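You operate a simulated robot arm through the tools that you are given. There is no shell and no other tool.

You run a simulated robot arm. Do the job below in one go: nothing can be reset, and whatever is moved stays where it is left.

JOB
Jog the right winder back to the bad stretch and mark it.
Fine: clear the alarm with Reset, take the brake off, jog till the gauge's Off size lamp lights, press the marker once at rest, then set the brake again; Start, Zero, the dials and the clamp lever stay.

Only the result counts: the job must be done as asked and must still hold three seconds after the hand-in. Knocking over, shifting, dropping, spilling or breaking anything else fails it.

ROBOT AND FRAMES
A 7-joint arm with a two-finger parallel gripper, fixed in place. Base frame: the origin is at the foot of the arm, x ahead of it, y to its left, z up. Readings come in mm, degrees, newtons and seconds.
Its first joint turns from -166.0 to 166.0 degrees. Payload 1.57 kg.
The TCP is the grasp point between the finger pads, 30 mm short of the fingertips. In the tool frame z runs along the fingers and y along their closing line. Largest opening 110 mm; finger width 24, thickness 12; the body of the gripper, 48 by 112 mm, starts 78 mm behind the TCP.
Orientation is told as [roll, pitch, yaw] about the base's x, y, z axes, in that order, counted from this pose: with the fingers straight down and closing along the base's y, the tool's x points along the base's -x, its y along +y and its z along -z.

CONTROLS
- The arm moves only by the tool send_rows. Its argument "moves" is a list of rows, each an object (a shift or turn left out is 0, a gripper value left out holds the last) with "offset": the shift along the tool's x, y, z in units of 50 mm (1.0 is 50 mm), a list of three; "angular": the turn, a rotation vector about the tool's x, y, z in units of 5 degrees (1.0 is 5 degrees), a list of three. In form: [{"offset": [tx, ty, tz], "angular": [ax, ay, az]}, ...]. A call has 1 to 20 rows; each row shifts and turns the commanded pose from where the row before left it, along the tool's axes as they then stand. "gripper" is the opening, from 0 (shut) to 1 (fully open), set as the call begins (left out, the last holds). A call with a number of a shift or a turn outside -1 to 1 is refused whole. Rows are played at 5 a second. More than 50 mm and 8.6 degrees between two rows, or a gripper value outside its range, and nothing of the call is played. A pose out of reach is approached as far as the arm can. The call stops where the force on the tool passes 90 N (or 10 N more than at its start, if that is more) or the arm is blocked; 0.2 s more then pass. Each finger travels about 108 mm/s and halts on what it meets, pressing with about 22 N; the grip force reading is that of the motor and also rises with nothing between the fingers. The clock runs only during rows and for 0.2 s after the last one: add rows that do not move to give the fingers time. It gives the time, the measured TCP pose, the force on the tool (base axes), the opening and the grip force at its end, in the units of the frame above (readings bear some noise), with the torque about the TCP (base axes, N m) and any sound that the robot's microphone picked up.
- Cameras (640 x 400 px; columns grow to the right, rows downward): "scene" is fixed at [49.9, -500.5, 1848.9]; the picture's right is [0.33, -0.94, 0.00], its down [-0.75, -0.26, -0.61] and it looks along [0.57, 0.20, -0.79] (base axes); focal length 354 px, centre (320, 200). "wrist" rides on the gripper at [70, 16, -141] in the tool frame; the picture's right is [-0.23, 0.97, 0.00], its down [-0.85, -0.20, -0.48] and it looks along [-0.47, -0.11, 0.88] (tool axes); focal length 222 px, centre (320, 200). There is no depth. A picture from a camera that has moved, and an enlarged one, comes with that camera's place and axes in the base frame and with its lens.
- grab_frame(camera): a new picture of that camera. The clock stands still meanwhile.
- lift_body(by): slides the trunk up (or, below 0, down) by that many mm; the arm rides with it, the base frame stays. It gives what a move gives, with no picture.
- close_up(camera, box): a new picture of the part [left, top, right, bottom] of that camera's present view, enlarged. The clock stands still meanwhile.
- job_done(): hands the job in; it is judged then, once.

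Places have to be worked out from the pictures, the camera data and where the tool is seen. Open the gripper and draw the arm clear of the work before you hand the job in, unless the task says otherwise.

The tools are called after "Request:" as a command line: name --argument value ..., lists and objects as JSON in quotes. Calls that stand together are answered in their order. send_rows: Moves the arm, as the interface text tells. Its arguments: {"type":"object","properties":{"moves":{"type":"array","items":{"type":"object","properties":{"offset":{"type":"array","items":{"type":"number"}},"angular":{"type":"array","items":{"type":"number"}}}}},"gripper":{"type":"number"}},"required":["moves"]} The other tools are called the same way: lift_body (by) slides the trunk up or down; grab_frame (camera) takes a picture; close_up (camera, box) takes an enlarged picture of a part of a camera's view; job_done () hands the job in.

At the start:

```text
clock: 0.0
ee_pos: [484.5, -248.0, 1403.0]
orientation: [0.0, 0.0, 0.1]
wrist_force: [0.3, 0.5, 0.0]
torque: [-0.01, 0.0, -0.02]
grip_width: 109.8
gripper_force: 0.1
trunk travel left (down, up): [-575.0, 35.0]
```

scene: 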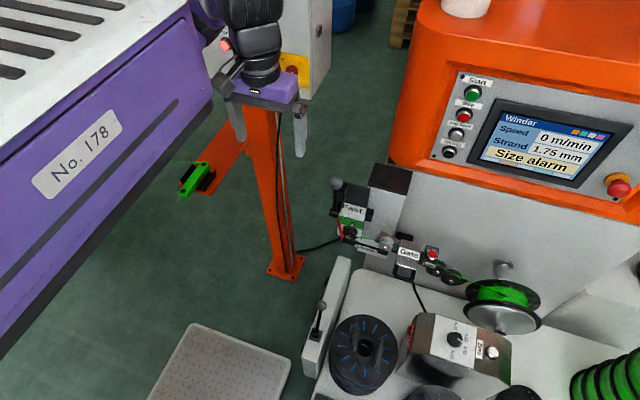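
wrist: 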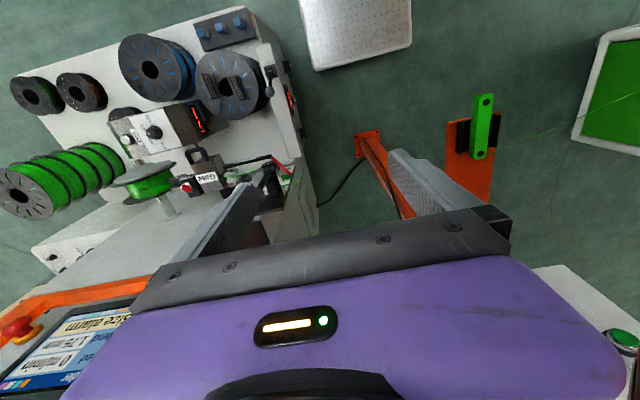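

I start by looking closely at the parts of the scene to identify controls before moving.

Request:
close_up --camera "scene" --box '[420, 60, 640, 200]'

Request:
close_up --camera "scene" --box '[300, 160, 480, 290]'

Request:
close_up --camera "scene" --box '[290, 250, 550, 400]'

Request:
close_up --camera "wrist" --box '[0, 0, 320, 240]'

Request:
close_up --camera "scene" --box '[150, 0, 350, 220]'

```text
2.86 times, centred on (530, 130) of scene
camera zoom: at [49.9, -500.5, 1848.9], right [0.33, -0.94, 0.0], down [-0.75, -0.26, -0.61], along [0.57, 0.2, -0.79], focal length 1012 px, centre (-280, 400)
```

zoom: 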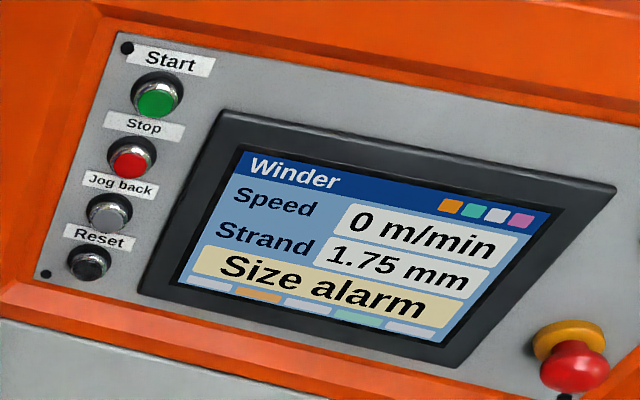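

```text
3.08 times, centred on (390, 225) of scene
camera zoom: at [49.9, -500.5, 1848.9], right [0.33, -0.94, 0.0], down [-0.75, -0.26, -0.61], along [0.57, 0.2, -0.79], focal length 1090 px, centre (105, 123)
```

zoom: 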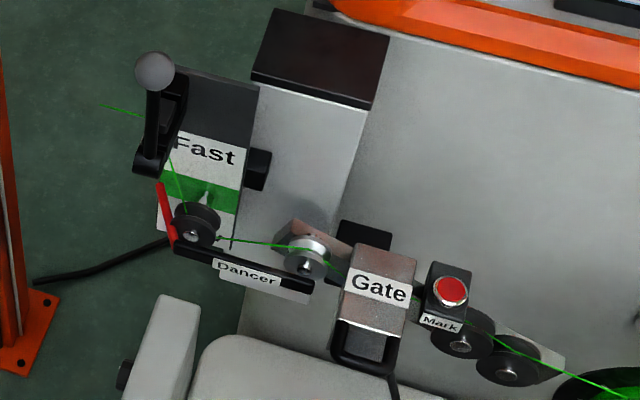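

```text
2.46 times, centred on (420, 325) of scene
camera zoom: at [49.9, -500.5, 1848.9], right [0.33, -0.94, 0.0], down [-0.75, -0.26, -0.61], along [0.57, 0.2, -0.79], focal length 872 px, centre (74, -108)
```

zoom: 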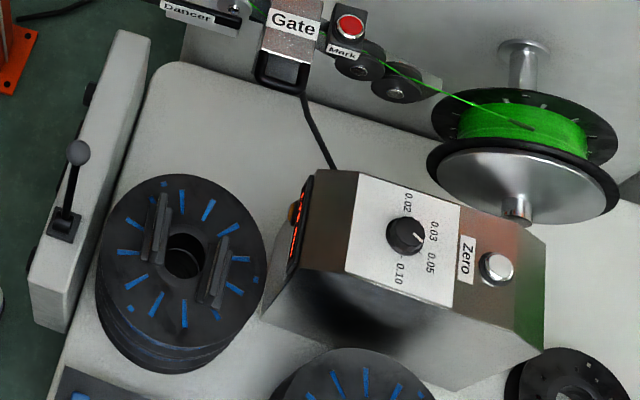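

```text
1.67 times, centred on (160, 120) of wrist
camera zoom: at [415.0, -231.4, 1544.1], right [0.23, 0.97, 0.0], down [0.85, -0.2, 0.48], along [0.47, -0.11, -0.88], focal length 370 px, centre (587, 333)
```

zoom: 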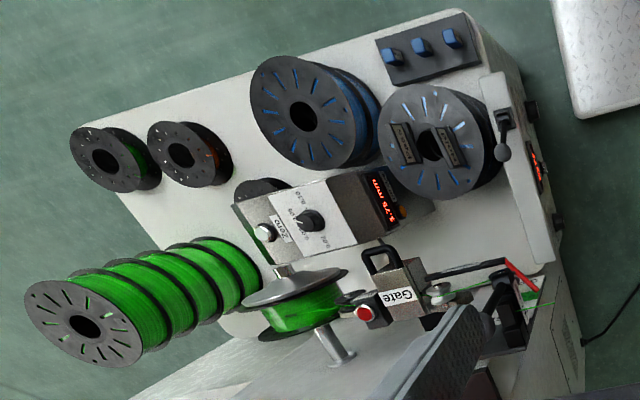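

```text
1.82 times, centred on (250, 110) of scene
camera zoom: at [49.9, -500.5, 1848.9], right [0.33, -0.94, 0.0], down [-0.75, -0.26, -0.61], along [0.57, 0.2, -0.79], focal length 644 px, centre (447, 364)
```

zoom: 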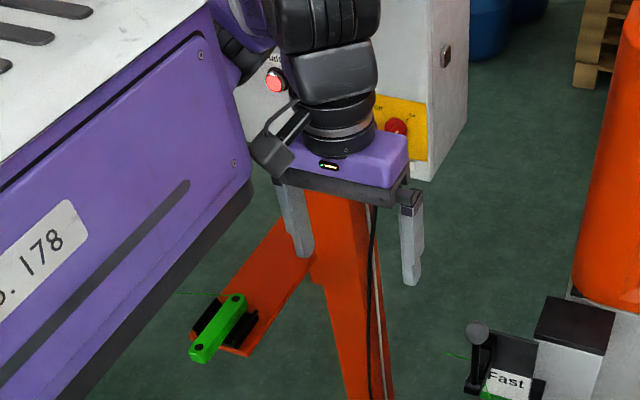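

The winder has Start/Stop/Jog back/Reset on the console, a Mark button near the Gate, and two levers. I'll tilt the tool forward in free air so that the wrist camera sees the console and gauge area better.

Request:
send_rows --moves '[{"angular": [0, -1, 0]}, {"angular": [0, -1, 0]}, {"angular": [0, -1, 0]}, {"angular": [0, -1, 0]}, {"angular": [0, -1, 0]}, {"angular": [0, -1, 0]}]' --gripper 1

Request:
grab_frame --camera "wrist"

Request:
grab_frame --camera "scene"

```text
clock: 0.4
ee_pos: [489.8, -245.1, 1405.2]
orientation: [0.1, -3.3, 0.5]
wrist_force: [10.7, 2.4, -1.7]
torque: [-0.39, 1.44, -0.38]
grip_width: 110.2
gripper_force: 0.2
trunk travel left (down, up): [-575.0, 35.0]
stopped in row 1: the force on the tool passed its limit at 130 N (the readings are from after the stop); the commanded pose is now the measured one
```

```text
taken
camera wrist: at [412.3, -231.4, 1542.9], right [0.22, 0.98, 0.01], down [0.83, -0.19, 0.53], along [0.52, -0.1, -0.85], focal length 222 px, centre (320, 200)
```

wrist: 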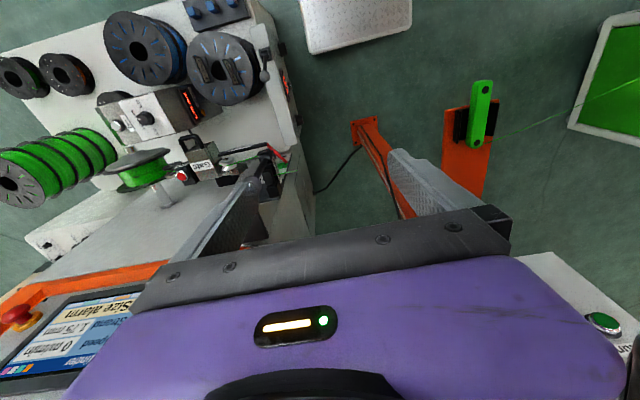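

```text
taken
```

scene: 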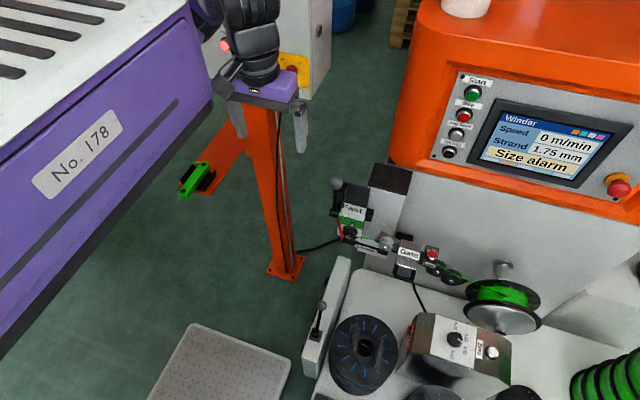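

The tilt was stopped by a contact about 134 mm above the TCP, i.e. the wrist camera housing touched the purple box behind it (I judge its corner at about x 390, y -220, z 1530–1660). I move forward, away from it, and then check.

Request:
send_rows --moves '[{"offset": [-0.5, 0, 0]}, {"offset": [-0.5, 0, 0]}, {"offset": [0, -0.5, 0]}, {"offset": [0, -0.5, 0]}]'

Request:
grab_frame --camera "scene"

Request:
grab_frame --camera "wrist"

```text
clock: 1.4
ee_pos: [540.3, -296.3, 1407.8]
orientation: [0.0, -3.4, 0.3]
wrist_force: [0.1, 0.4, 0.1]
torque: [-0.03, 0.0, 0.02]
grip_width: 110.1
gripper_force: 0.0
trunk travel left (down, up): [-575.0, 35.0]
```

```text
taken
```

scene: 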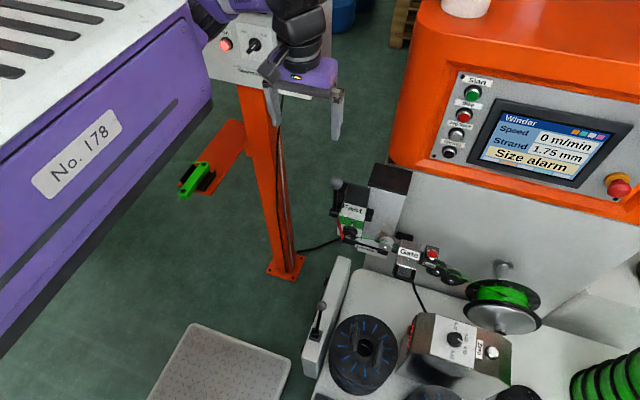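

```text
taken
camera wrist: at [462.7, -281.4, 1546.1], right [0.22, 0.98, 0.01], down [0.83, -0.19, 0.53], along [0.52, -0.11, -0.85], focal length 222 px, centre (320, 200)
```

wrist: 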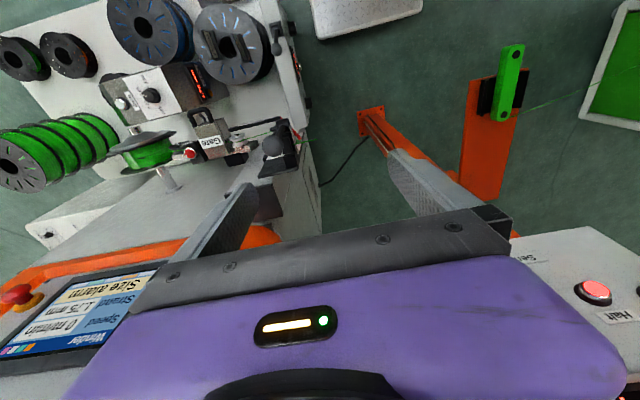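

Contact is gone. I check the arm's links relative to the purple box, and look at details of the levers from here.

Request:
close_up --camera "scene" --box '[160, 0, 360, 125]'

Request:
close_up --camera "wrist" --box '[180, 0, 340, 200]'

Request:
close_up --camera "wrist" --box '[0, 220, 300, 390]'

```text
3.20 times, centred on (260, 62) of scene
camera zoom: at [49.9, -500.5, 1848.9], right [0.33, -0.94, 0.0], down [-0.75, -0.26, -0.61], along [0.57, 0.2, -0.79], focal length 1134 px, centre (512, 640)
```

zoom: 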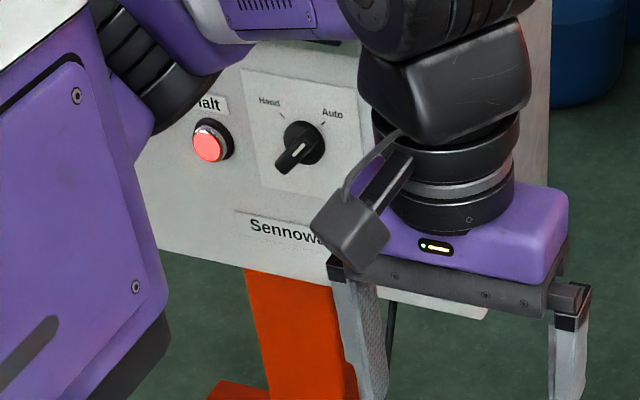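

```text
2.00 times, centred on (260, 100) of wrist
camera zoom: at [462.7, -281.4, 1546.1], right [0.22, 0.98, 0.01], down [0.83, -0.19, 0.53], along [0.52, -0.11, -0.85], focal length 444 px, centre (440, 400)
```

zoom: 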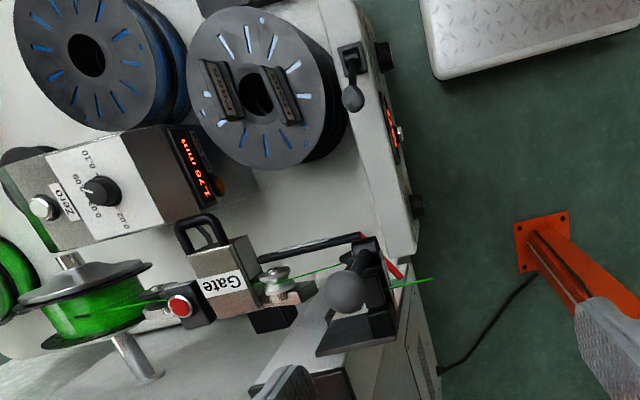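

```text
2.13 times, centred on (150, 305) of wrist
camera zoom: at [462.7, -281.4, 1546.1], right [0.22, 0.98, 0.01], down [0.83, -0.19, 0.53], along [0.52, -0.11, -0.85], focal length 474 px, centre (683, -24)
```

zoom: 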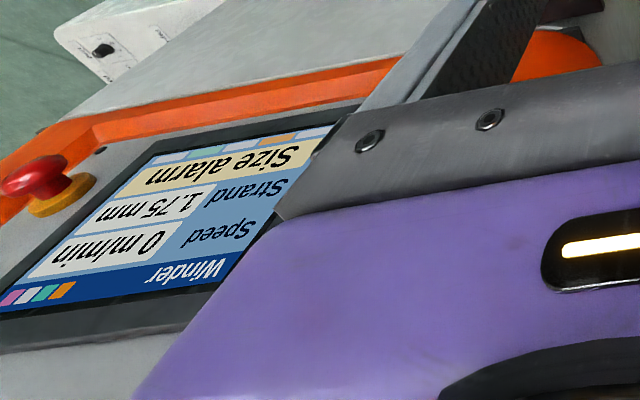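

The purple box looks like the robot's own trunk. I'll move right, back and down, in free air above the table, to see both levers and the gauge from closer, with the gripper shut.

Request:
send_rows --moves '[{"offset": [0.4, -1, 0]}, {"offset": [0.6, -1, 0]}, {"offset": [0.6, -1, 0]}, {"offset": [0.6, 0, 1]}, {"offset": [0, 0, 1]}, {"offset": [0, 0, 1]}]' --gripper 0

Request:
grab_frame --camera "wrist"

Request:
grab_frame --camera "scene"

```text
refused: row 1 steps farther than a row can; nothing moved
```

```text
taken
camera wrist: at [462.7, -281.4, 1546.1], right [0.22, 0.98, 0.01], down [0.83, -0.19, 0.53], along [0.52, -0.11, -0.85], focal length 222 px, centre (320, 200)
```

wrist: 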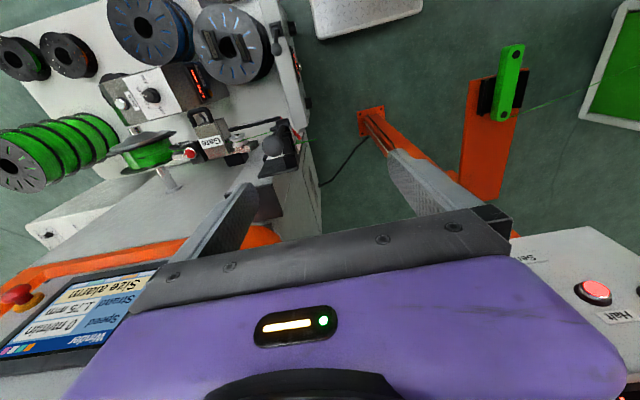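

```text
taken
```

scene: 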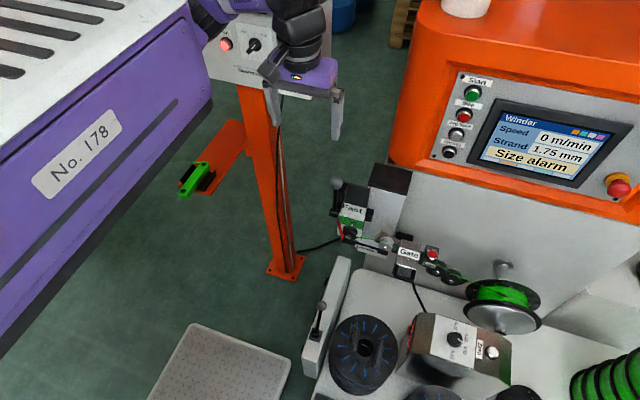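

The refusal was because the combined step exceeded 50 mm per row; I split it into smaller steps.

Request:
send_rows --moves '[{"offset": [0.4, -0.8, 0]}, {"offset": [0.5, -0.8, 0]}, {"offset": [0.5, -0.8, 0]}, {"offset": [0.4, -0.6, 0]}, {"offset": [0.4, 0, 0.9]}, {"offset": [0, 0, 0.9]}, {"offset": [0, 0, 0.9]}]' --gripper 0

Request:
grab_frame --camera "wrist"

Request:
grab_frame --camera "scene"

```text
clock: 3.0
ee_pos: [439.6, -446.7, 1268.4]
orientation: [-0.1, -3.4, 0.4]
wrist_force: [-0.1, 0.2, -0.2]
torque: [0.0, 0.01, 0.01]
grip_width: 0.1
gripper_force: 21.1
trunk travel left (down, up): [-575.0, 35.0]
```

```text
taken
camera wrist: at [361.6, -431.1, 1405.8], right [0.22, 0.98, 0.01], down [0.83, -0.19, 0.53], along [0.52, -0.11, -0.85], focal length 222 px, centre (320, 200)
```

wrist: 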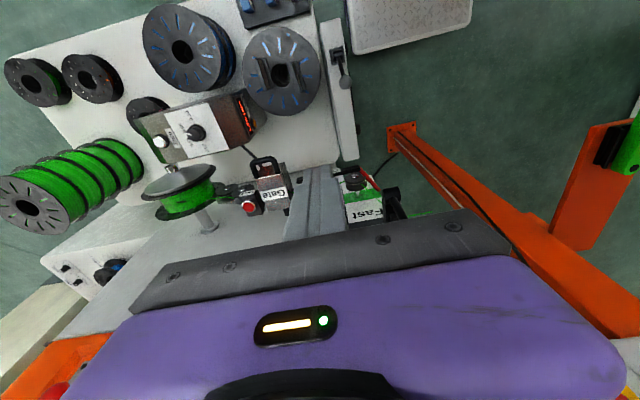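

```text
taken
```

scene: 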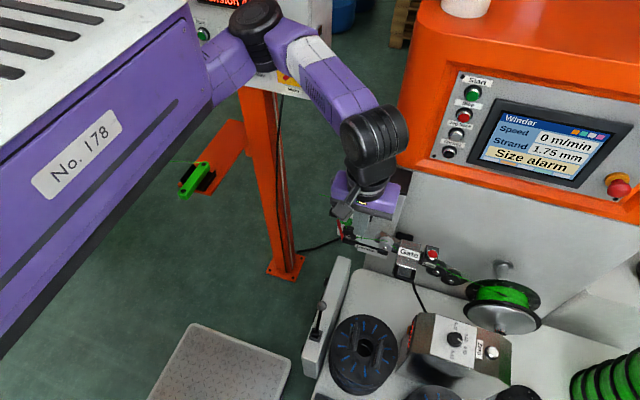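

Now the gauge side and both levers are in view; I take close-ups.

Request:
close_up --camera "wrist" --box '[220, 0, 380, 110]'

Request:
close_up --camera "wrist" --box '[220, 130, 420, 240]'

Request:
close_up --camera "wrist" --box '[20, 200, 220, 320]'

Request:
close_up --camera "scene" --box '[290, 250, 400, 390]'

Request:
close_up --camera "scene" --box '[430, 60, 510, 170]'

```text
3.64 times, centred on (300, 55) of wrist
camera zoom: at [361.6, -431.1, 1405.8], right [0.22, 0.98, 0.01], down [0.83, -0.19, 0.53], along [0.52, -0.11, -0.85], focal length 808 px, centre (393, 727)
```

zoom: 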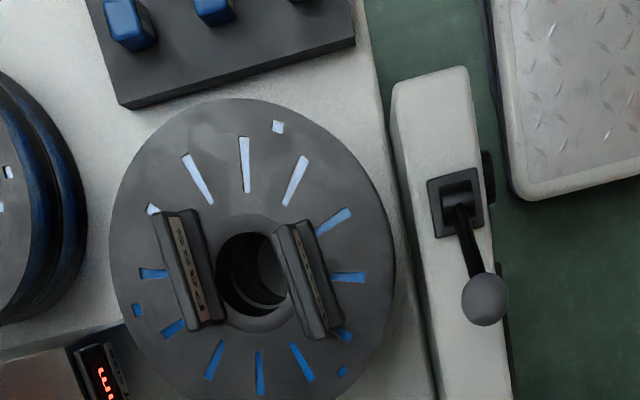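

```text
3.20 times, centred on (320, 185) of wrist
camera zoom: at [361.6, -431.1, 1405.8], right [0.22, 0.98, 0.01], down [0.83, -0.19, 0.53], along [0.52, -0.11, -0.85], focal length 711 px, centre (320, 248)
```

zoom: 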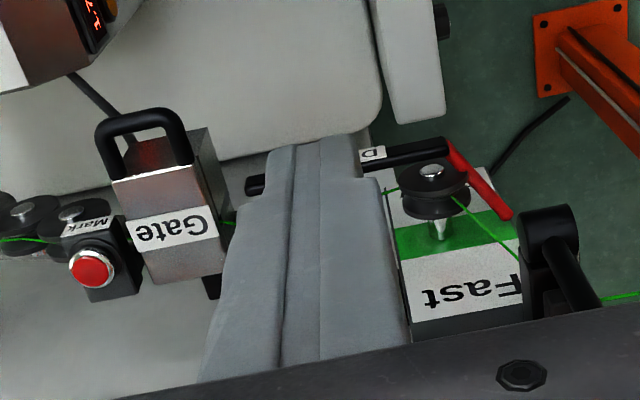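

```text
3.20 times, centred on (120, 260) of wrist
camera zoom: at [361.6, -431.1, 1405.8], right [0.22, 0.98, 0.01], down [0.83, -0.19, 0.53], along [0.52, -0.11, -0.85], focal length 711 px, centre (960, 8)
```

zoom: 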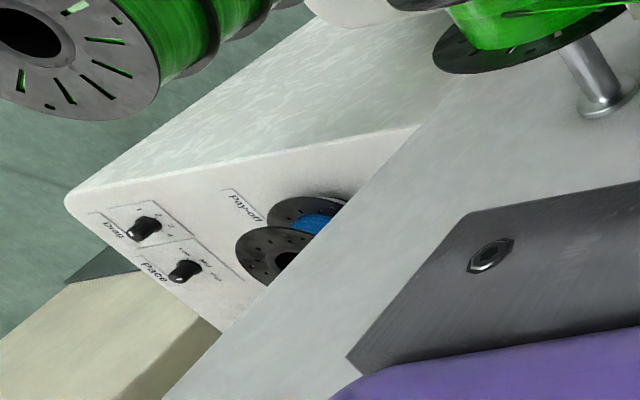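

```text
2.86 times, centred on (345, 320) of scene
camera zoom: at [49.9, -500.5, 1848.9], right [0.33, -0.94, 0.0], down [-0.75, -0.26, -0.61], along [0.57, 0.2, -0.79], focal length 1012 px, centre (249, -143)
```

zoom: 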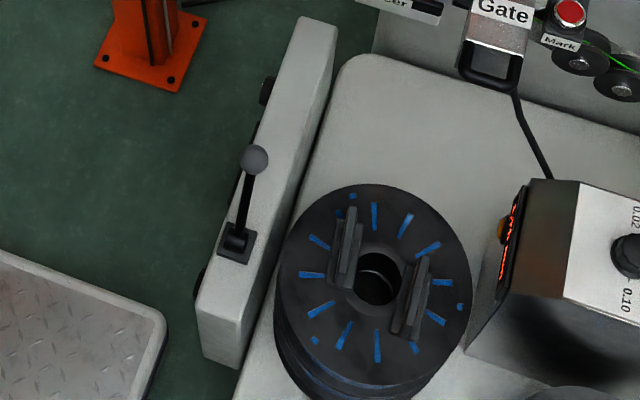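

```text
3.64 times, centred on (470, 115) of scene
camera zoom: at [49.9, -500.5, 1848.9], right [0.33, -0.94, 0.0], down [-0.75, -0.26, -0.61], along [0.57, 0.2, -0.79], focal length 1288 px, centre (-226, 509)
```

zoom: 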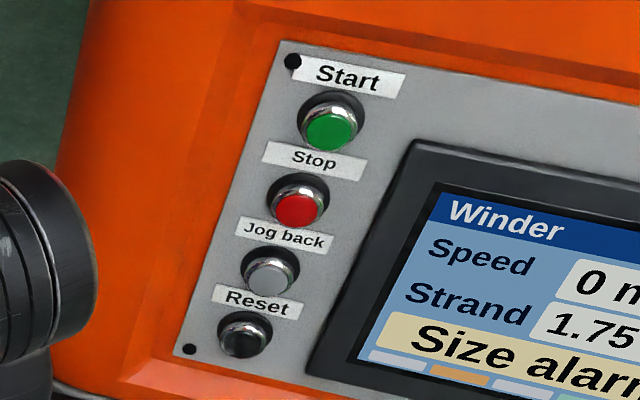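

The lever by the "Fast" plate sits where the strand enters (likely the strand clamp); the other lever on the white side bar leans forward (ball ≈ (420,-375,800), pivot ≈ (359,-377,707)). I need to read any labels, so I go down and then left to look at the bar's left side.

Request:
send_rows --moves '[{"offset": [0.8, 0, 0]}, {"offset": [0, 0, 0.9]}, {"offset": [0, 0, 0.9]}, {"offset": [0, 0, 0.9]}, {"offset": [0, 0, 0.9]}, {"offset": [0, 0.9, 0]}, {"offset": [0, 0.9, 0]}, {"offset": [0, 0.9, 0]}, {"offset": [0, 0.9, 0]}]'

Request:
grab_frame --camera "wrist"

Request:
grab_frame --camera "scene"

```text
clock: 5.0
ee_pos: [408.5, -268.4, 1090.7]
orientation: [0.0, -3.3, 0.4]
wrist_force: [0.2, -0.3, -0.1]
torque: [0.01, -0.05, 0.0]
grip_width: 0.0
gripper_force: 21.5
trunk travel left (down, up): [-575.0, 35.0]
```

```text
taken
camera wrist: at [331.3, -254.2, 1227.5], right [0.22, 0.98, 0.01], down [0.83, -0.19, 0.53], along [0.52, -0.11, -0.85], focal length 222 px, centre (320, 200)
```

wrist: 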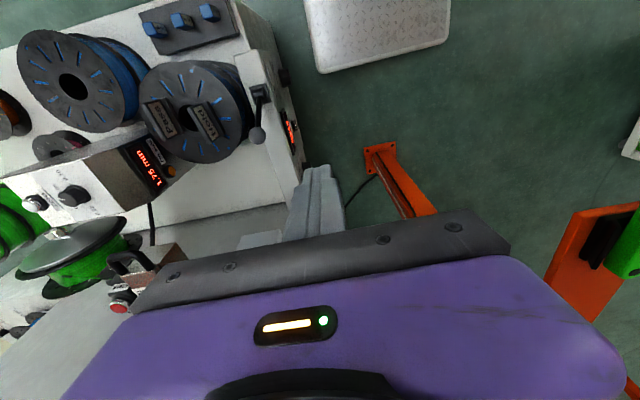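

```text
taken
```

scene: 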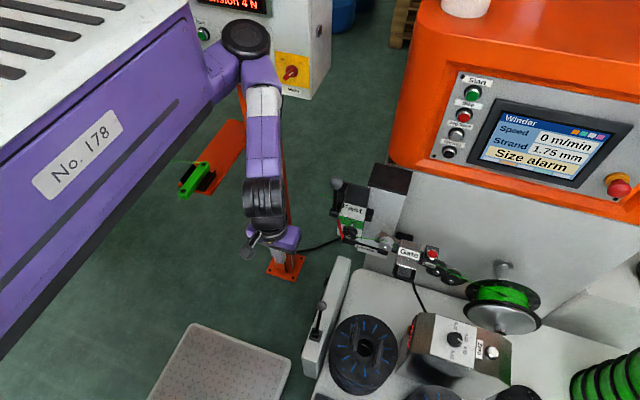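

Zooming in on the gauge, the reel's blocks and the bar.

Request:
close_up --camera "wrist" --box '[100, 40, 320, 200]'

Request:
close_up --camera "wrist" --box '[230, 50, 310, 160]'

Request:
close_up --camera "scene" --box '[180, 0, 340, 110]'

```text
2.50 times, centred on (210, 120) of wrist
camera zoom: at [331.3, -254.2, 1227.5], right [0.22, 0.98, 0.01], down [0.83, -0.19, 0.53], along [0.52, -0.11, -0.85], focal length 555 px, centre (595, 400)
```

zoom: 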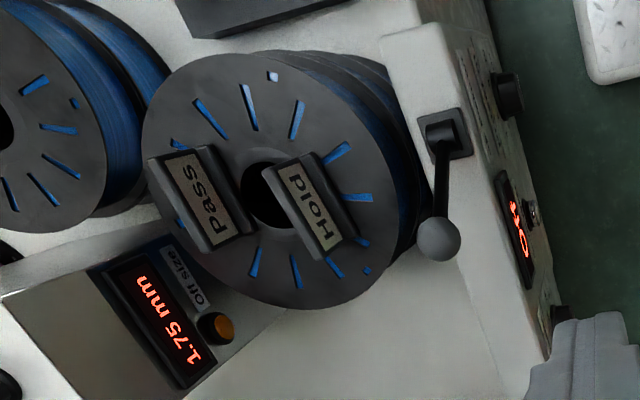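

```text
3.64 times, centred on (270, 105) of wrist
camera zoom: at [331.3, -254.2, 1227.5], right [0.22, 0.98, 0.01], down [0.83, -0.19, 0.53], along [0.52, -0.11, -0.85], focal length 808 px, centre (502, 546)
```

zoom: 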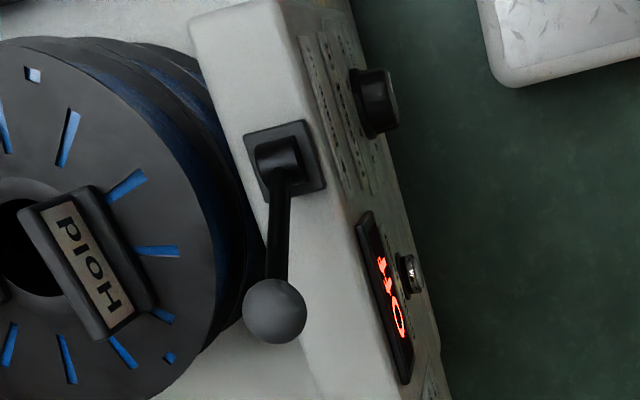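

```text
3.64 times, centred on (260, 55) of scene
camera zoom: at [49.9, -500.5, 1848.9], right [0.33, -0.94, 0.0], down [-0.75, -0.26, -0.61], along [0.57, 0.2, -0.79], focal length 1288 px, centre (538, 727)
```

zoom: 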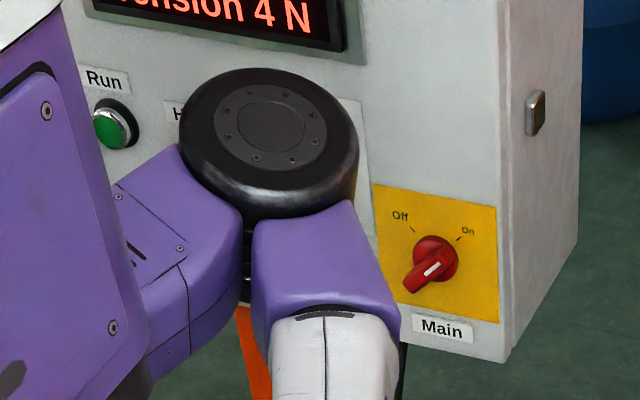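

I see the "Off size" lamp beside the 1.75 mm display and an "Off" display on the bar's left face. I'll yaw the tool 90° so that the camera looks to the right (-y) at that left face.

Request:
send_rows --moves '[{"angular": [0, 0, 1]}, {"angular": [0, 0, 1]}, {"angular": [0, 0, 1]}, {"angular": [0, 0, 1]}, {"angular": [0, 0, 1]}, {"angular": [0, 0, 1]}, {"angular": [0, 0, 1]}, {"angular": [0, 0, 1]}, {"angular": [0, 0, 1]}, {"angular": [0, 0, 1]}, {"angular": [0, 0, 1]}, {"angular": [0, 0, 1]}, {"angular": [0, 0, 1]}, {"angular": [0, 0, 1]}, {"angular": [0, 0, 1]}, {"angular": [0, 0, 1]}, {"angular": [0, 0, 1]}, {"angular": [0, 0, 1]}]'

Request:
grab_frame --camera "wrist"

Request:
grab_frame --camera "scene"

```text
clock: 8.8
ee_pos: [407.1, -267.6, 1084.6]
orientation: [3.3, 0.0, -89.7]
wrist_force: [0.3, -1.0, 0.2]
torque: [0.02, 0.0, 0.01]
grip_width: 0.1
gripper_force: 21.2
trunk travel left (down, up): [-575.0, 35.0]
```

```text
taken
camera wrist: at [416.0, -197.9, 1227.3], right [0.97, -0.22, 0.06], down [-0.22, -0.86, 0.47], along [-0.05, -0.47, -0.88], focal length 222 px, centre (320, 200)
```

wrist: 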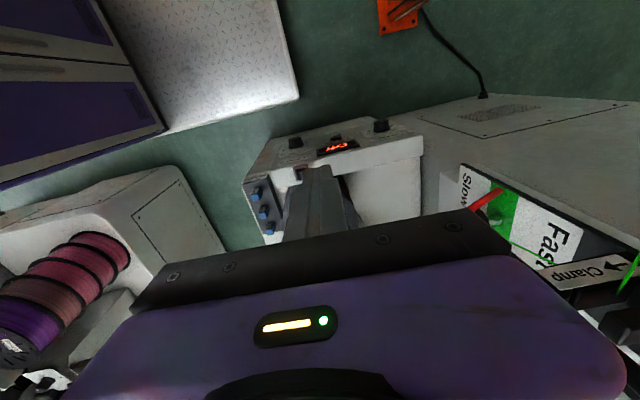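

```text
taken
```

scene: 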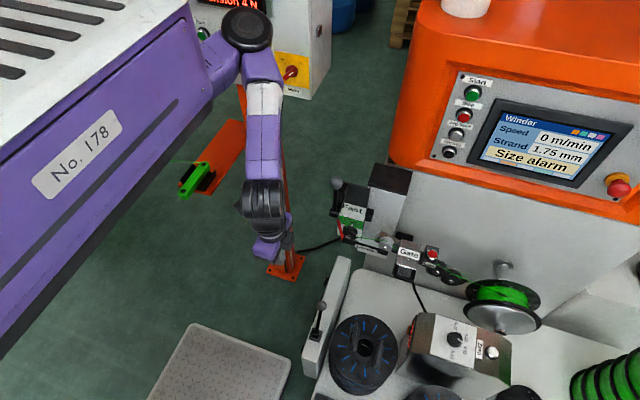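

The "Clamp" label confirms that the lever by the "Fast" plate is the clamp. Now I zoom in on the side bar's left face.

Request:
close_up --camera "wrist" --box '[230, 100, 430, 240]'

Request:
close_up --camera "wrist" --box '[430, 150, 640, 330]'

```text
2.86 times, centred on (330, 170) of wrist
camera zoom: at [416.0, -197.9, 1227.3], right [0.97, -0.22, 0.06], down [-0.22, -0.86, 0.47], along [-0.05, -0.47, -0.88], focal length 635 px, centre (291, 286)
```

zoom: 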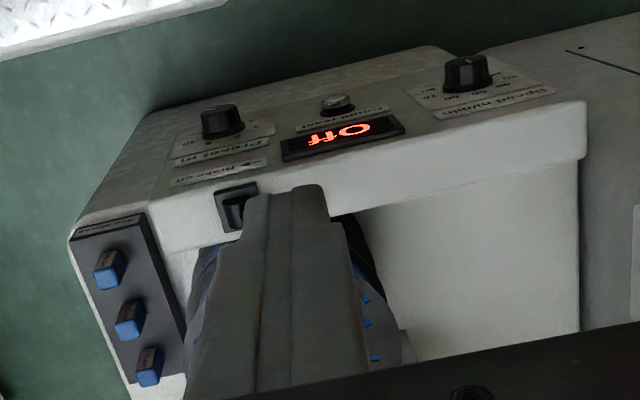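

```text
2.22 times, centred on (535, 240) of wrist
camera zoom: at [416.0, -197.9, 1227.3], right [0.97, -0.22, 0.06], down [-0.22, -0.86, 0.47], along [-0.05, -0.47, -0.88], focal length 494 px, centre (-158, 111)
```

zoom: 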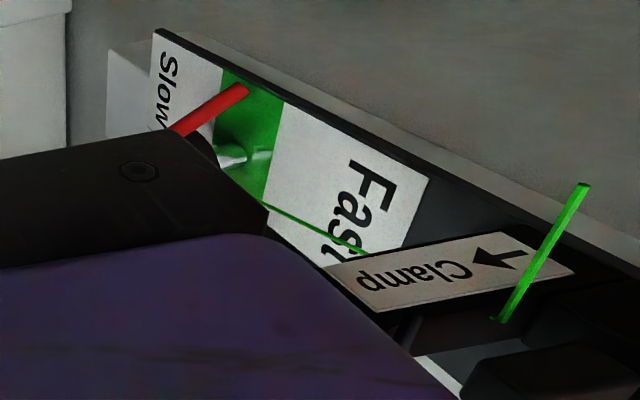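

The label by that lever reads "…Brake off" with an arrow, so it is the brake lever. I go lower and to the left, tilting up a bit, for a straight view of that face.

Request:
send_rows --moves '[{"offset": [0.9, 0, 0]}, {"offset": [0.9, 0.3, 0]}, {"offset": [0, 0, 0.95]}, {"offset": [0, 0, 0.95]}, {"offset": [0, 0, 0.95]}, {"offset": [0, 0, 0.95]}, {"offset": [0, 0, 0.95]}, {"offset": [0, 0, 0.95]}, {"angular": [0, -1, 0]}, {"angular": [0, -1, 0]}, {"angular": [0, -1, 0]}, {"angular": [0, -1, 0]}]'

Request:
grab_frame --camera "wrist"

Request:
grab_frame --camera "scene"

```text
clock: 11.4
ee_pos: [474.4, -229.4, 783.2]
orientation: [2.3, -19.3, -90.8]
wrist_force: [0.2, -0.6, -0.5]
torque: [0.03, -0.03, 0.04]
grip_width: 0.0
gripper_force: 21.0
out of reach, approached as far as the arm can: row 1, 2, 12
trunk travel left (down, up): [-575.0, 35.0]
```

```text
taken
camera wrist: at [487.8, -117.6, 894.3], right [0.97, -0.22, 0.11], down [-0.23, -0.65, 0.73], along [-0.08, -0.73, -0.68], focal length 222 px, centre (320, 200)
```

wrist: 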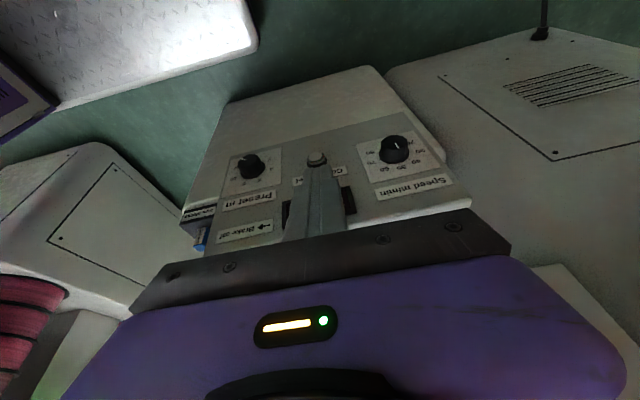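

```text
taken
```

scene: 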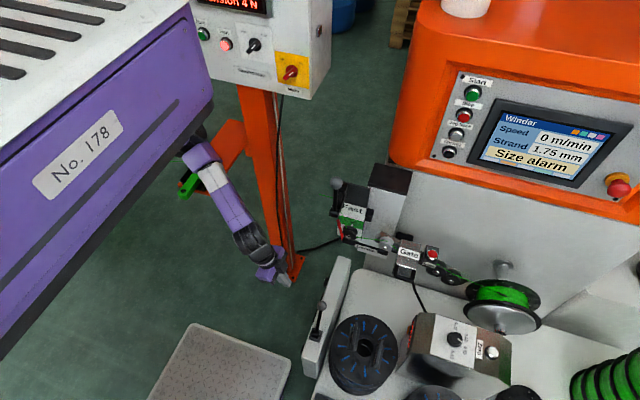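

The labels are now legible; zooming.

Request:
close_up --camera "wrist" --box '[180, 130, 300, 260]'

Request:
close_up --camera "wrist" --box '[290, 120, 460, 230]'

```text
3.08 times, centred on (240, 195) of wrist
camera zoom: at [487.8, -117.6, 894.3], right [0.97, -0.22, 0.11], down [-0.23, -0.65, 0.73], along [-0.08, -0.73, -0.68], focal length 684 px, centre (566, 215)
```

zoom: 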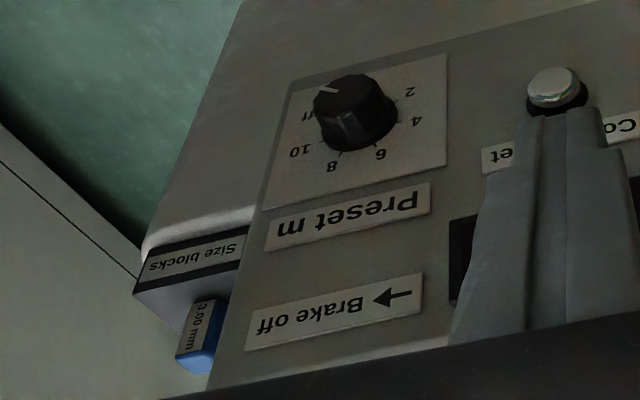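

```text
3.64 times, centred on (375, 175) of wrist
camera zoom: at [487.8, -117.6, 894.3], right [0.97, -0.22, 0.11], down [-0.23, -0.65, 0.73], along [-0.08, -0.73, -0.68], focal length 808 px, centre (120, 291)
```

zoom: 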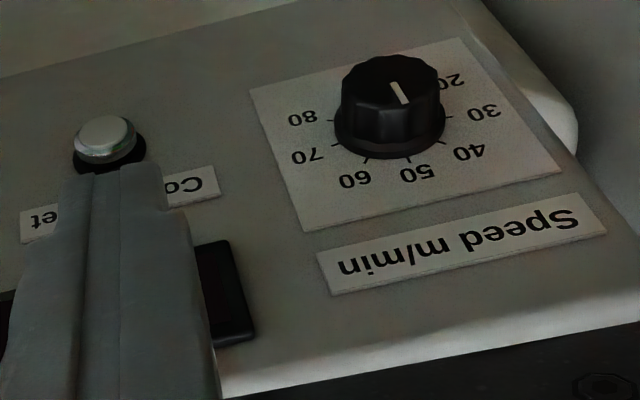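

The arrow by "Brake off" points toward -x (back toward the robot), so the brake is now set (lever leaning +x) and goes off when pushed to -x. Console buttons I place on a vertical plane x≈730 facing -x, at y≈-592: Start z≈1408, Stop ≈1356, Jog back ≈1304, Reset ≈1250. First comes Reset, so I retrace my way up.

Request:
send_rows --moves '[{"angular": [0, 1, 0]}, {"angular": [0, 1, 0]}, {"angular": [0, 1, 0]}, {"angular": [0, 1, 0]}, {"offset": [0, 0, -0.95]}, {"offset": [0, 0, -0.95]}, {"offset": [0, 0, -0.95]}, {"offset": [0, 0, -0.95]}, {"offset": [0, 0, -0.95]}, {"offset": [0, 0, -0.95]}]'

```text
clock: 13.6
ee_pos: [458.0, -229.3, 1064.0]
orientation: [3.3, 0.2, -89.6]
wrist_force: [-0.1, 0.2, 0.3]
torque: [0.03, 0.06, 0.01]
grip_width: 0.0
gripper_force: 21.4
trunk travel left (down, up): [-575.0, 35.0]
```

Clear of the bar. I shift away from the clamp area, then turn the yaw back.

Request:
send_rows --moves '[{"offset": [-0.7, -0.5, 0]}, {"offset": [-0.7, -0.5, 0]}, {"angular": [0, 0, -1]}, {"angular": [0, 0, -1]}, {"angular": [0, 0, -1]}, {"angular": [0, 0, -1]}, {"angular": [0, 0, -1]}, {"angular": [0, 0, -1]}, {"angular": [0, 0, -1]}, {"angular": [0, 0, -1]}, {"angular": [0, 0, -1]}, {"angular": [0, 0, -1]}, {"angular": [0, 0, -1]}, {"angular": [0, 0, -1]}, {"angular": [0, 0, -1]}, {"angular": [0, 0, -1]}, {"angular": [0, 0, -1]}, {"angular": [0, 0, -1]}, {"angular": [0, 0, -1]}, {"angular": [0, 0, -1]}]'

```text
clock: 17.8
ee_pos: [408.7, -300.0, 1065.3]
orientation: [-0.2, -3.4, 0.6]
wrist_force: [0.5, 0.5, 0.1]
torque: [0.02, 0.0, 0.02]
grip_width: 0.0
gripper_force: 21.2
trunk travel left (down, up): [-575.0, 35.0]
```

Yaw is back at 0. I move right and up to in front of the console, staying at x≈400.

Request:
send_rows --moves '[{"offset": [0, -0.9, 0]}, {"offset": [0, -0.9, 0]}, {"offset": [0, -0.9, 0]}, {"offset": [0, -0.9, -0.3]}, {"offset": [0, -0.9, -0.3]}, {"offset": [0, -0.9, -0.3]}, {"offset": [0, 0, -0.9]}, {"offset": [0, 0, -0.9]}, {"offset": [0, 0, -0.9]}, {"offset": [0, 0, -0.9]}]'

Request:
grab_frame --camera "scene"

```text
clock: 20.0
ee_pos: [398.9, -565.6, 1289.5]
orientation: [-0.1, -3.4, 0.3]
wrist_force: [0.2, 0.1, -0.8]
torque: [0.01, 0.01, -0.01]
grip_width: 0.0
gripper_force: 21.0
trunk travel left (down, up): [-575.0, 35.0]
```

```text
taken
```

scene: 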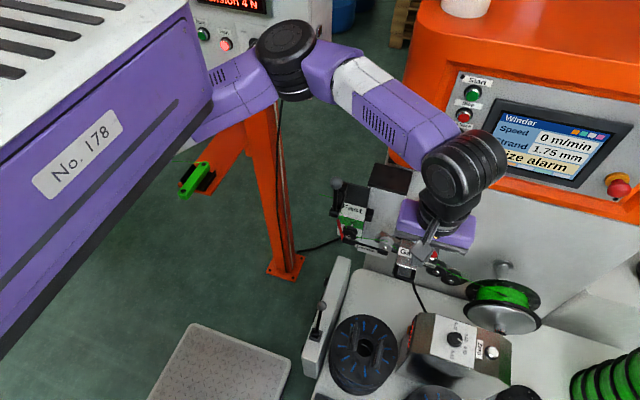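

The arm is in front of the console at a safe distance. I tilt the fingers forward toward the panel and look.

Request:
send_rows --moves '[{"angular": [0, -1, 0]}, {"angular": [0, -1, 0]}, {"angular": [0, -1, 0]}, {"angular": [0, -1, 0]}, {"angular": [0, -1, 0]}, {"angular": [0, -1, 0]}, {"angular": [0, -1, 0]}, {"angular": [0, -1, 0]}, {"angular": [0, -1, 0]}, {"angular": [0, -1, 0]}]'

Request:
grab_frame --camera "wrist"

Request:
grab_frame --camera "scene"

```text
clock: 22.2
ee_pos: [398.4, -569.7, 1288.7]
orientation: [0.0, -53.3, 0.6]
wrist_force: [-0.3, 0.1, -1.0]
torque: [-0.01, -0.01, 0.01]
grip_width: 0.0
gripper_force: 21.2
trunk travel left (down, up): [-575.0, 35.0]
```

```text
taken
camera wrist: at [243.6, -555.1, 1317.4], right [0.13, 0.97, 0.18], down [0.13, -0.2, 0.97], along [0.98, -0.1, -0.15], focal length 222 px, centre (320, 200)
```

wrist: 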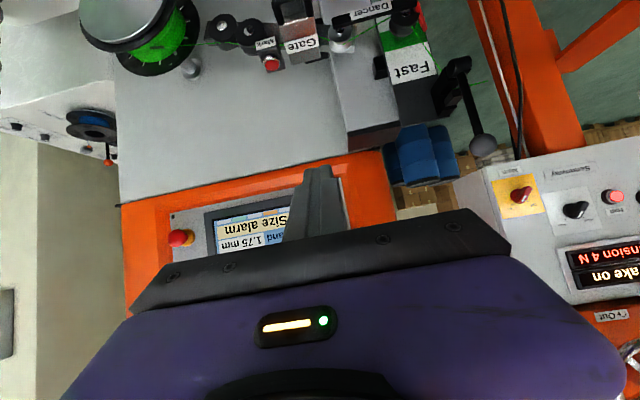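

```text
taken
```

scene: 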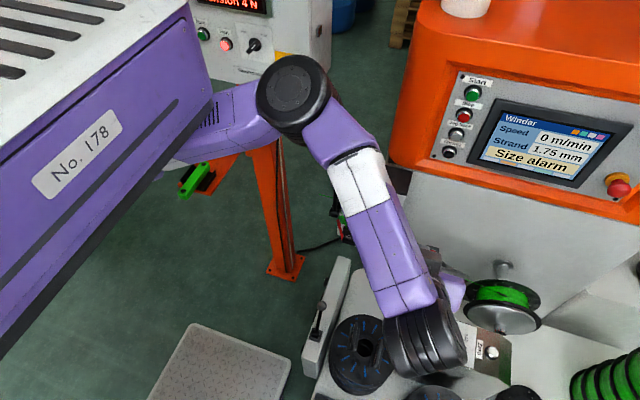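

The left station's display seems to mention a brake; I zoom in on it and on the rest.

Request:
close_up --camera "wrist" --box '[450, 130, 640, 380]'

Request:
close_up --camera "wrist" --box '[180, 0, 520, 200]'

Request:
close_up --camera "wrist" --box '[130, 150, 400, 290]'

Request:
close_up --camera "scene" --box '[180, 0, 340, 90]'

```text
1.60 times, centred on (545, 255) of wrist
camera zoom: at [243.6, -555.1, 1317.4], right [0.13, 0.97, 0.18], down [0.13, -0.2, 0.97], along [0.98, -0.1, -0.15], focal length 355 px, centre (-40, 112)
```

zoom: 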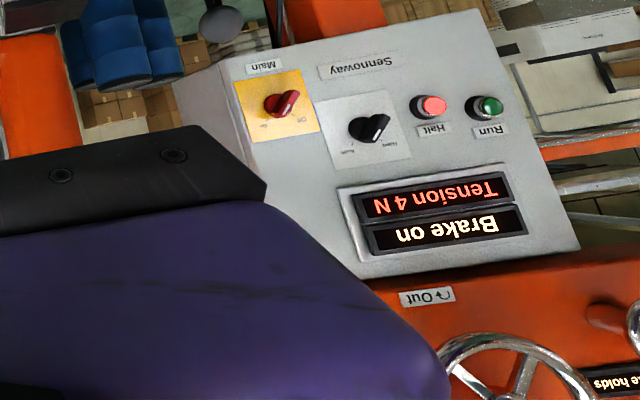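

```text
1.88 times, centred on (350, 100) of wrist
camera zoom: at [243.6, -555.1, 1317.4], right [0.13, 0.97, 0.18], down [0.13, -0.2, 0.97], along [0.98, -0.1, -0.15], focal length 418 px, centre (264, 388)
```

zoom: 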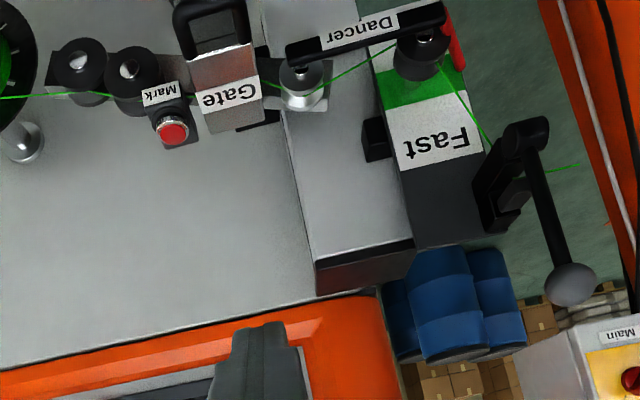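

```text
2.37 times, centred on (265, 220) of wrist
camera zoom: at [243.6, -555.1, 1317.4], right [0.13, 0.97, 0.18], down [0.13, -0.2, 0.97], along [0.98, -0.1, -0.15], focal length 526 px, centre (450, 153)
```

zoom: 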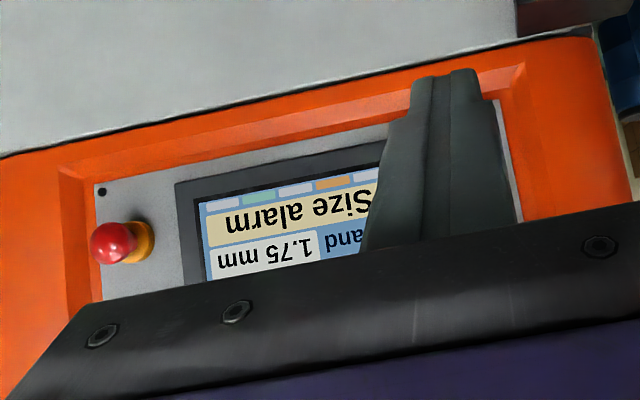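

```text
4.00 times, centred on (260, 45) of scene
camera zoom: at [49.9, -500.5, 1848.9], right [0.33, -0.94, 0.0], down [-0.75, -0.26, -0.61], along [0.57, 0.2, -0.79], focal length 1417 px, centre (560, 820)
```

zoom: 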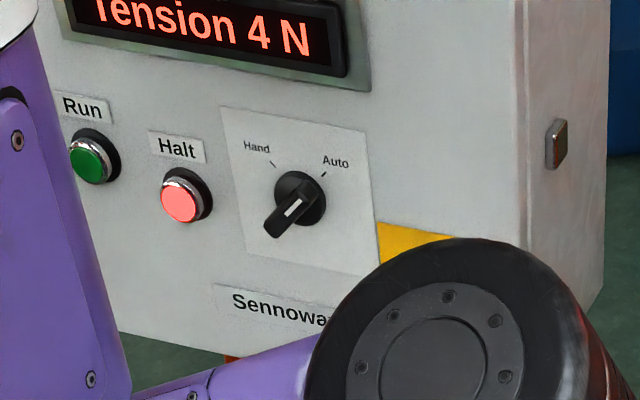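

The Sennoway station is a separate machine; the brake for this winder is the bar lever. I tilt further to point the fingers straight at the panel and shift right so the button column is visible beside the fingers.

Request:
send_rows --moves '[{"angular": [0, -1, 0]}, {"angular": [0, -1, 0]}, {"angular": [0, -1, 0]}, {"angular": [0, -1, 0]}, {"angular": [0, -1, 0]}, {"angular": [0, -1, 0]}, {"offset": [0, -0.9, 0]}, {"offset": [0, -0.9, 0]}]'

Request:
grab_frame --camera "wrist"

Request:
grab_frame --camera "scene"

```text
clock: 24.0
ee_pos: [401.4, -658.2, 1288.0]
orientation: [0.0, -83.4, 0.5]
wrist_force: [-0.5, 0.7, 0.3]
torque: [-0.04, 0.0, 0.01]
grip_width: 0.0
gripper_force: 21.4
trunk travel left (down, up): [-575.0, 35.0]
```

```text
taken
camera wrist: at [254.0, -643.7, 1236.3], right [0.02, 0.97, 0.23], down [-0.38, -0.2, 0.9], along [0.93, -0.1, 0.36], focal length 222 px, centre (320, 200)
```

wrist: 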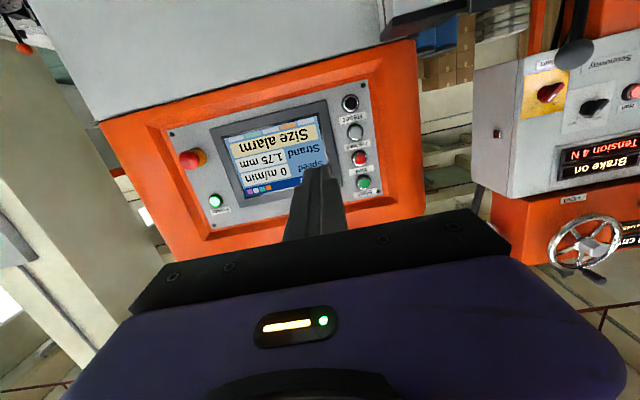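

```text
taken
```

scene: 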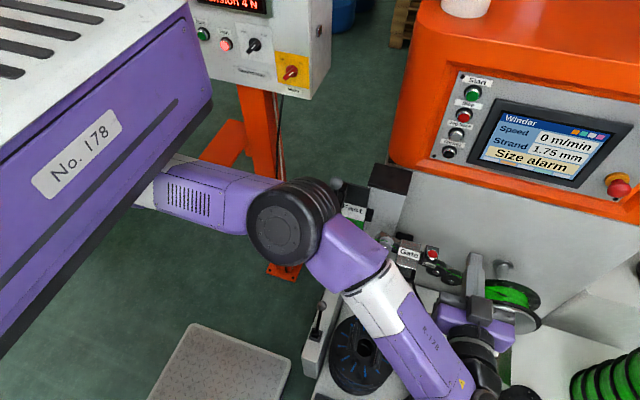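

The buttons are now visible: I zoom in to measure them precisely.

Request:
close_up --camera "wrist" --box '[280, 70, 440, 210]'

Request:
close_up --camera "scene" --box '[220, 150, 420, 290]'

```text
2.86 times, centred on (360, 140) of wrist
camera zoom: at [254.0, -643.7, 1236.3], right [0.02, 0.97, 0.23], down [-0.38, -0.2, 0.9], along [0.93, -0.1, 0.36], focal length 635 px, centre (206, 371)
```

zoom: 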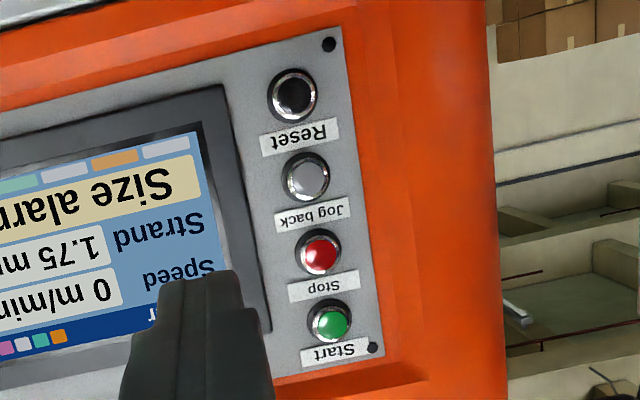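

```text
2.86 times, centred on (320, 220) of scene
camera zoom: at [49.9, -500.5, 1848.9], right [0.33, -0.94, 0.0], down [-0.75, -0.26, -0.61], along [0.57, 0.2, -0.79], focal length 1012 px, centre (320, 143)
```

zoom: 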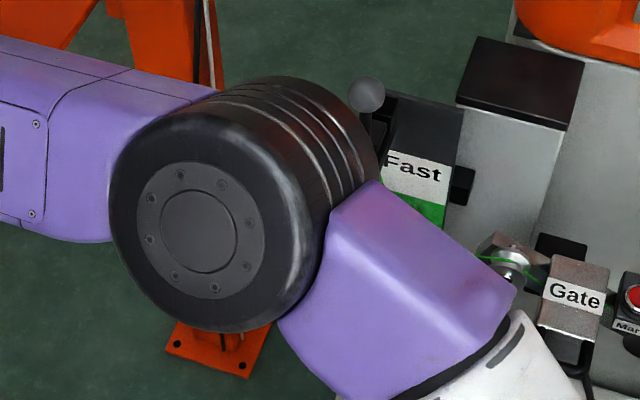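

Measured: Reset ≈ (737,-592,1236), Jog back ≈ (738,-592,1292), Stop z≈1347, Start z≈1402. I level the tool to exactly forward, align to Reset's y/z, and advance part of the way.

Request:
send_rows --moves '[{"angular": [0, -0.66, 0]}, {"angular": [0, -0.66, 0]}, {"offset": [0.5, 0.66, 0]}, {"offset": [0.5, 0.66, 0]}, {"offset": [0, 0, 0.8]}, {"offset": [0, 0, 0.8]}, {"offset": [0, 0, 0.8]}]'

Request:
grab_frame --camera "scene"

Request:
grab_frame --camera "wrist"

```text
clock: 25.6
ee_pos: [544.6, -628.6, 1230.9]
orientation: [-17.4, -90.0, 17.9]
wrist_force: [-0.5, 0.1, -0.4]
torque: [0.03, 0.01, 0.03]
grip_width: 0.1
gripper_force: 21.5
out of reach, approached as far as the arm can: row 3, 4
trunk travel left (down, up): [-575.0, 35.0]
```

```text
taken
```

scene: 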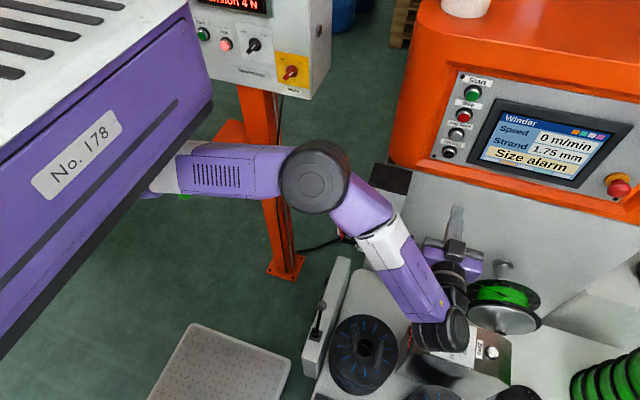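

```text
taken
camera wrist: at [403.8, -613.7, 1161.3], right [-0.01, 0.97, 0.23], down [-0.48, -0.2, 0.86], along [0.88, -0.1, 0.47], focal length 222 px, centre (320, 200)
```

wrist: 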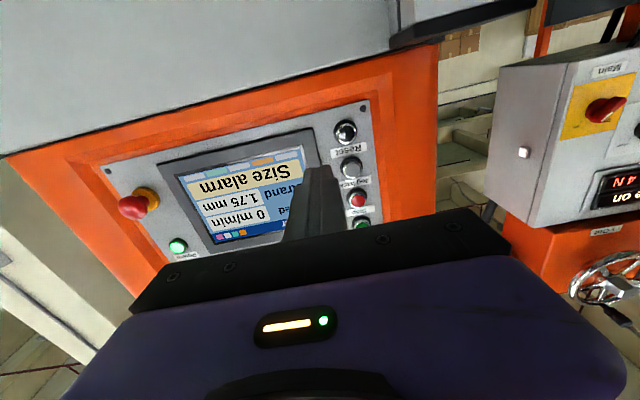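

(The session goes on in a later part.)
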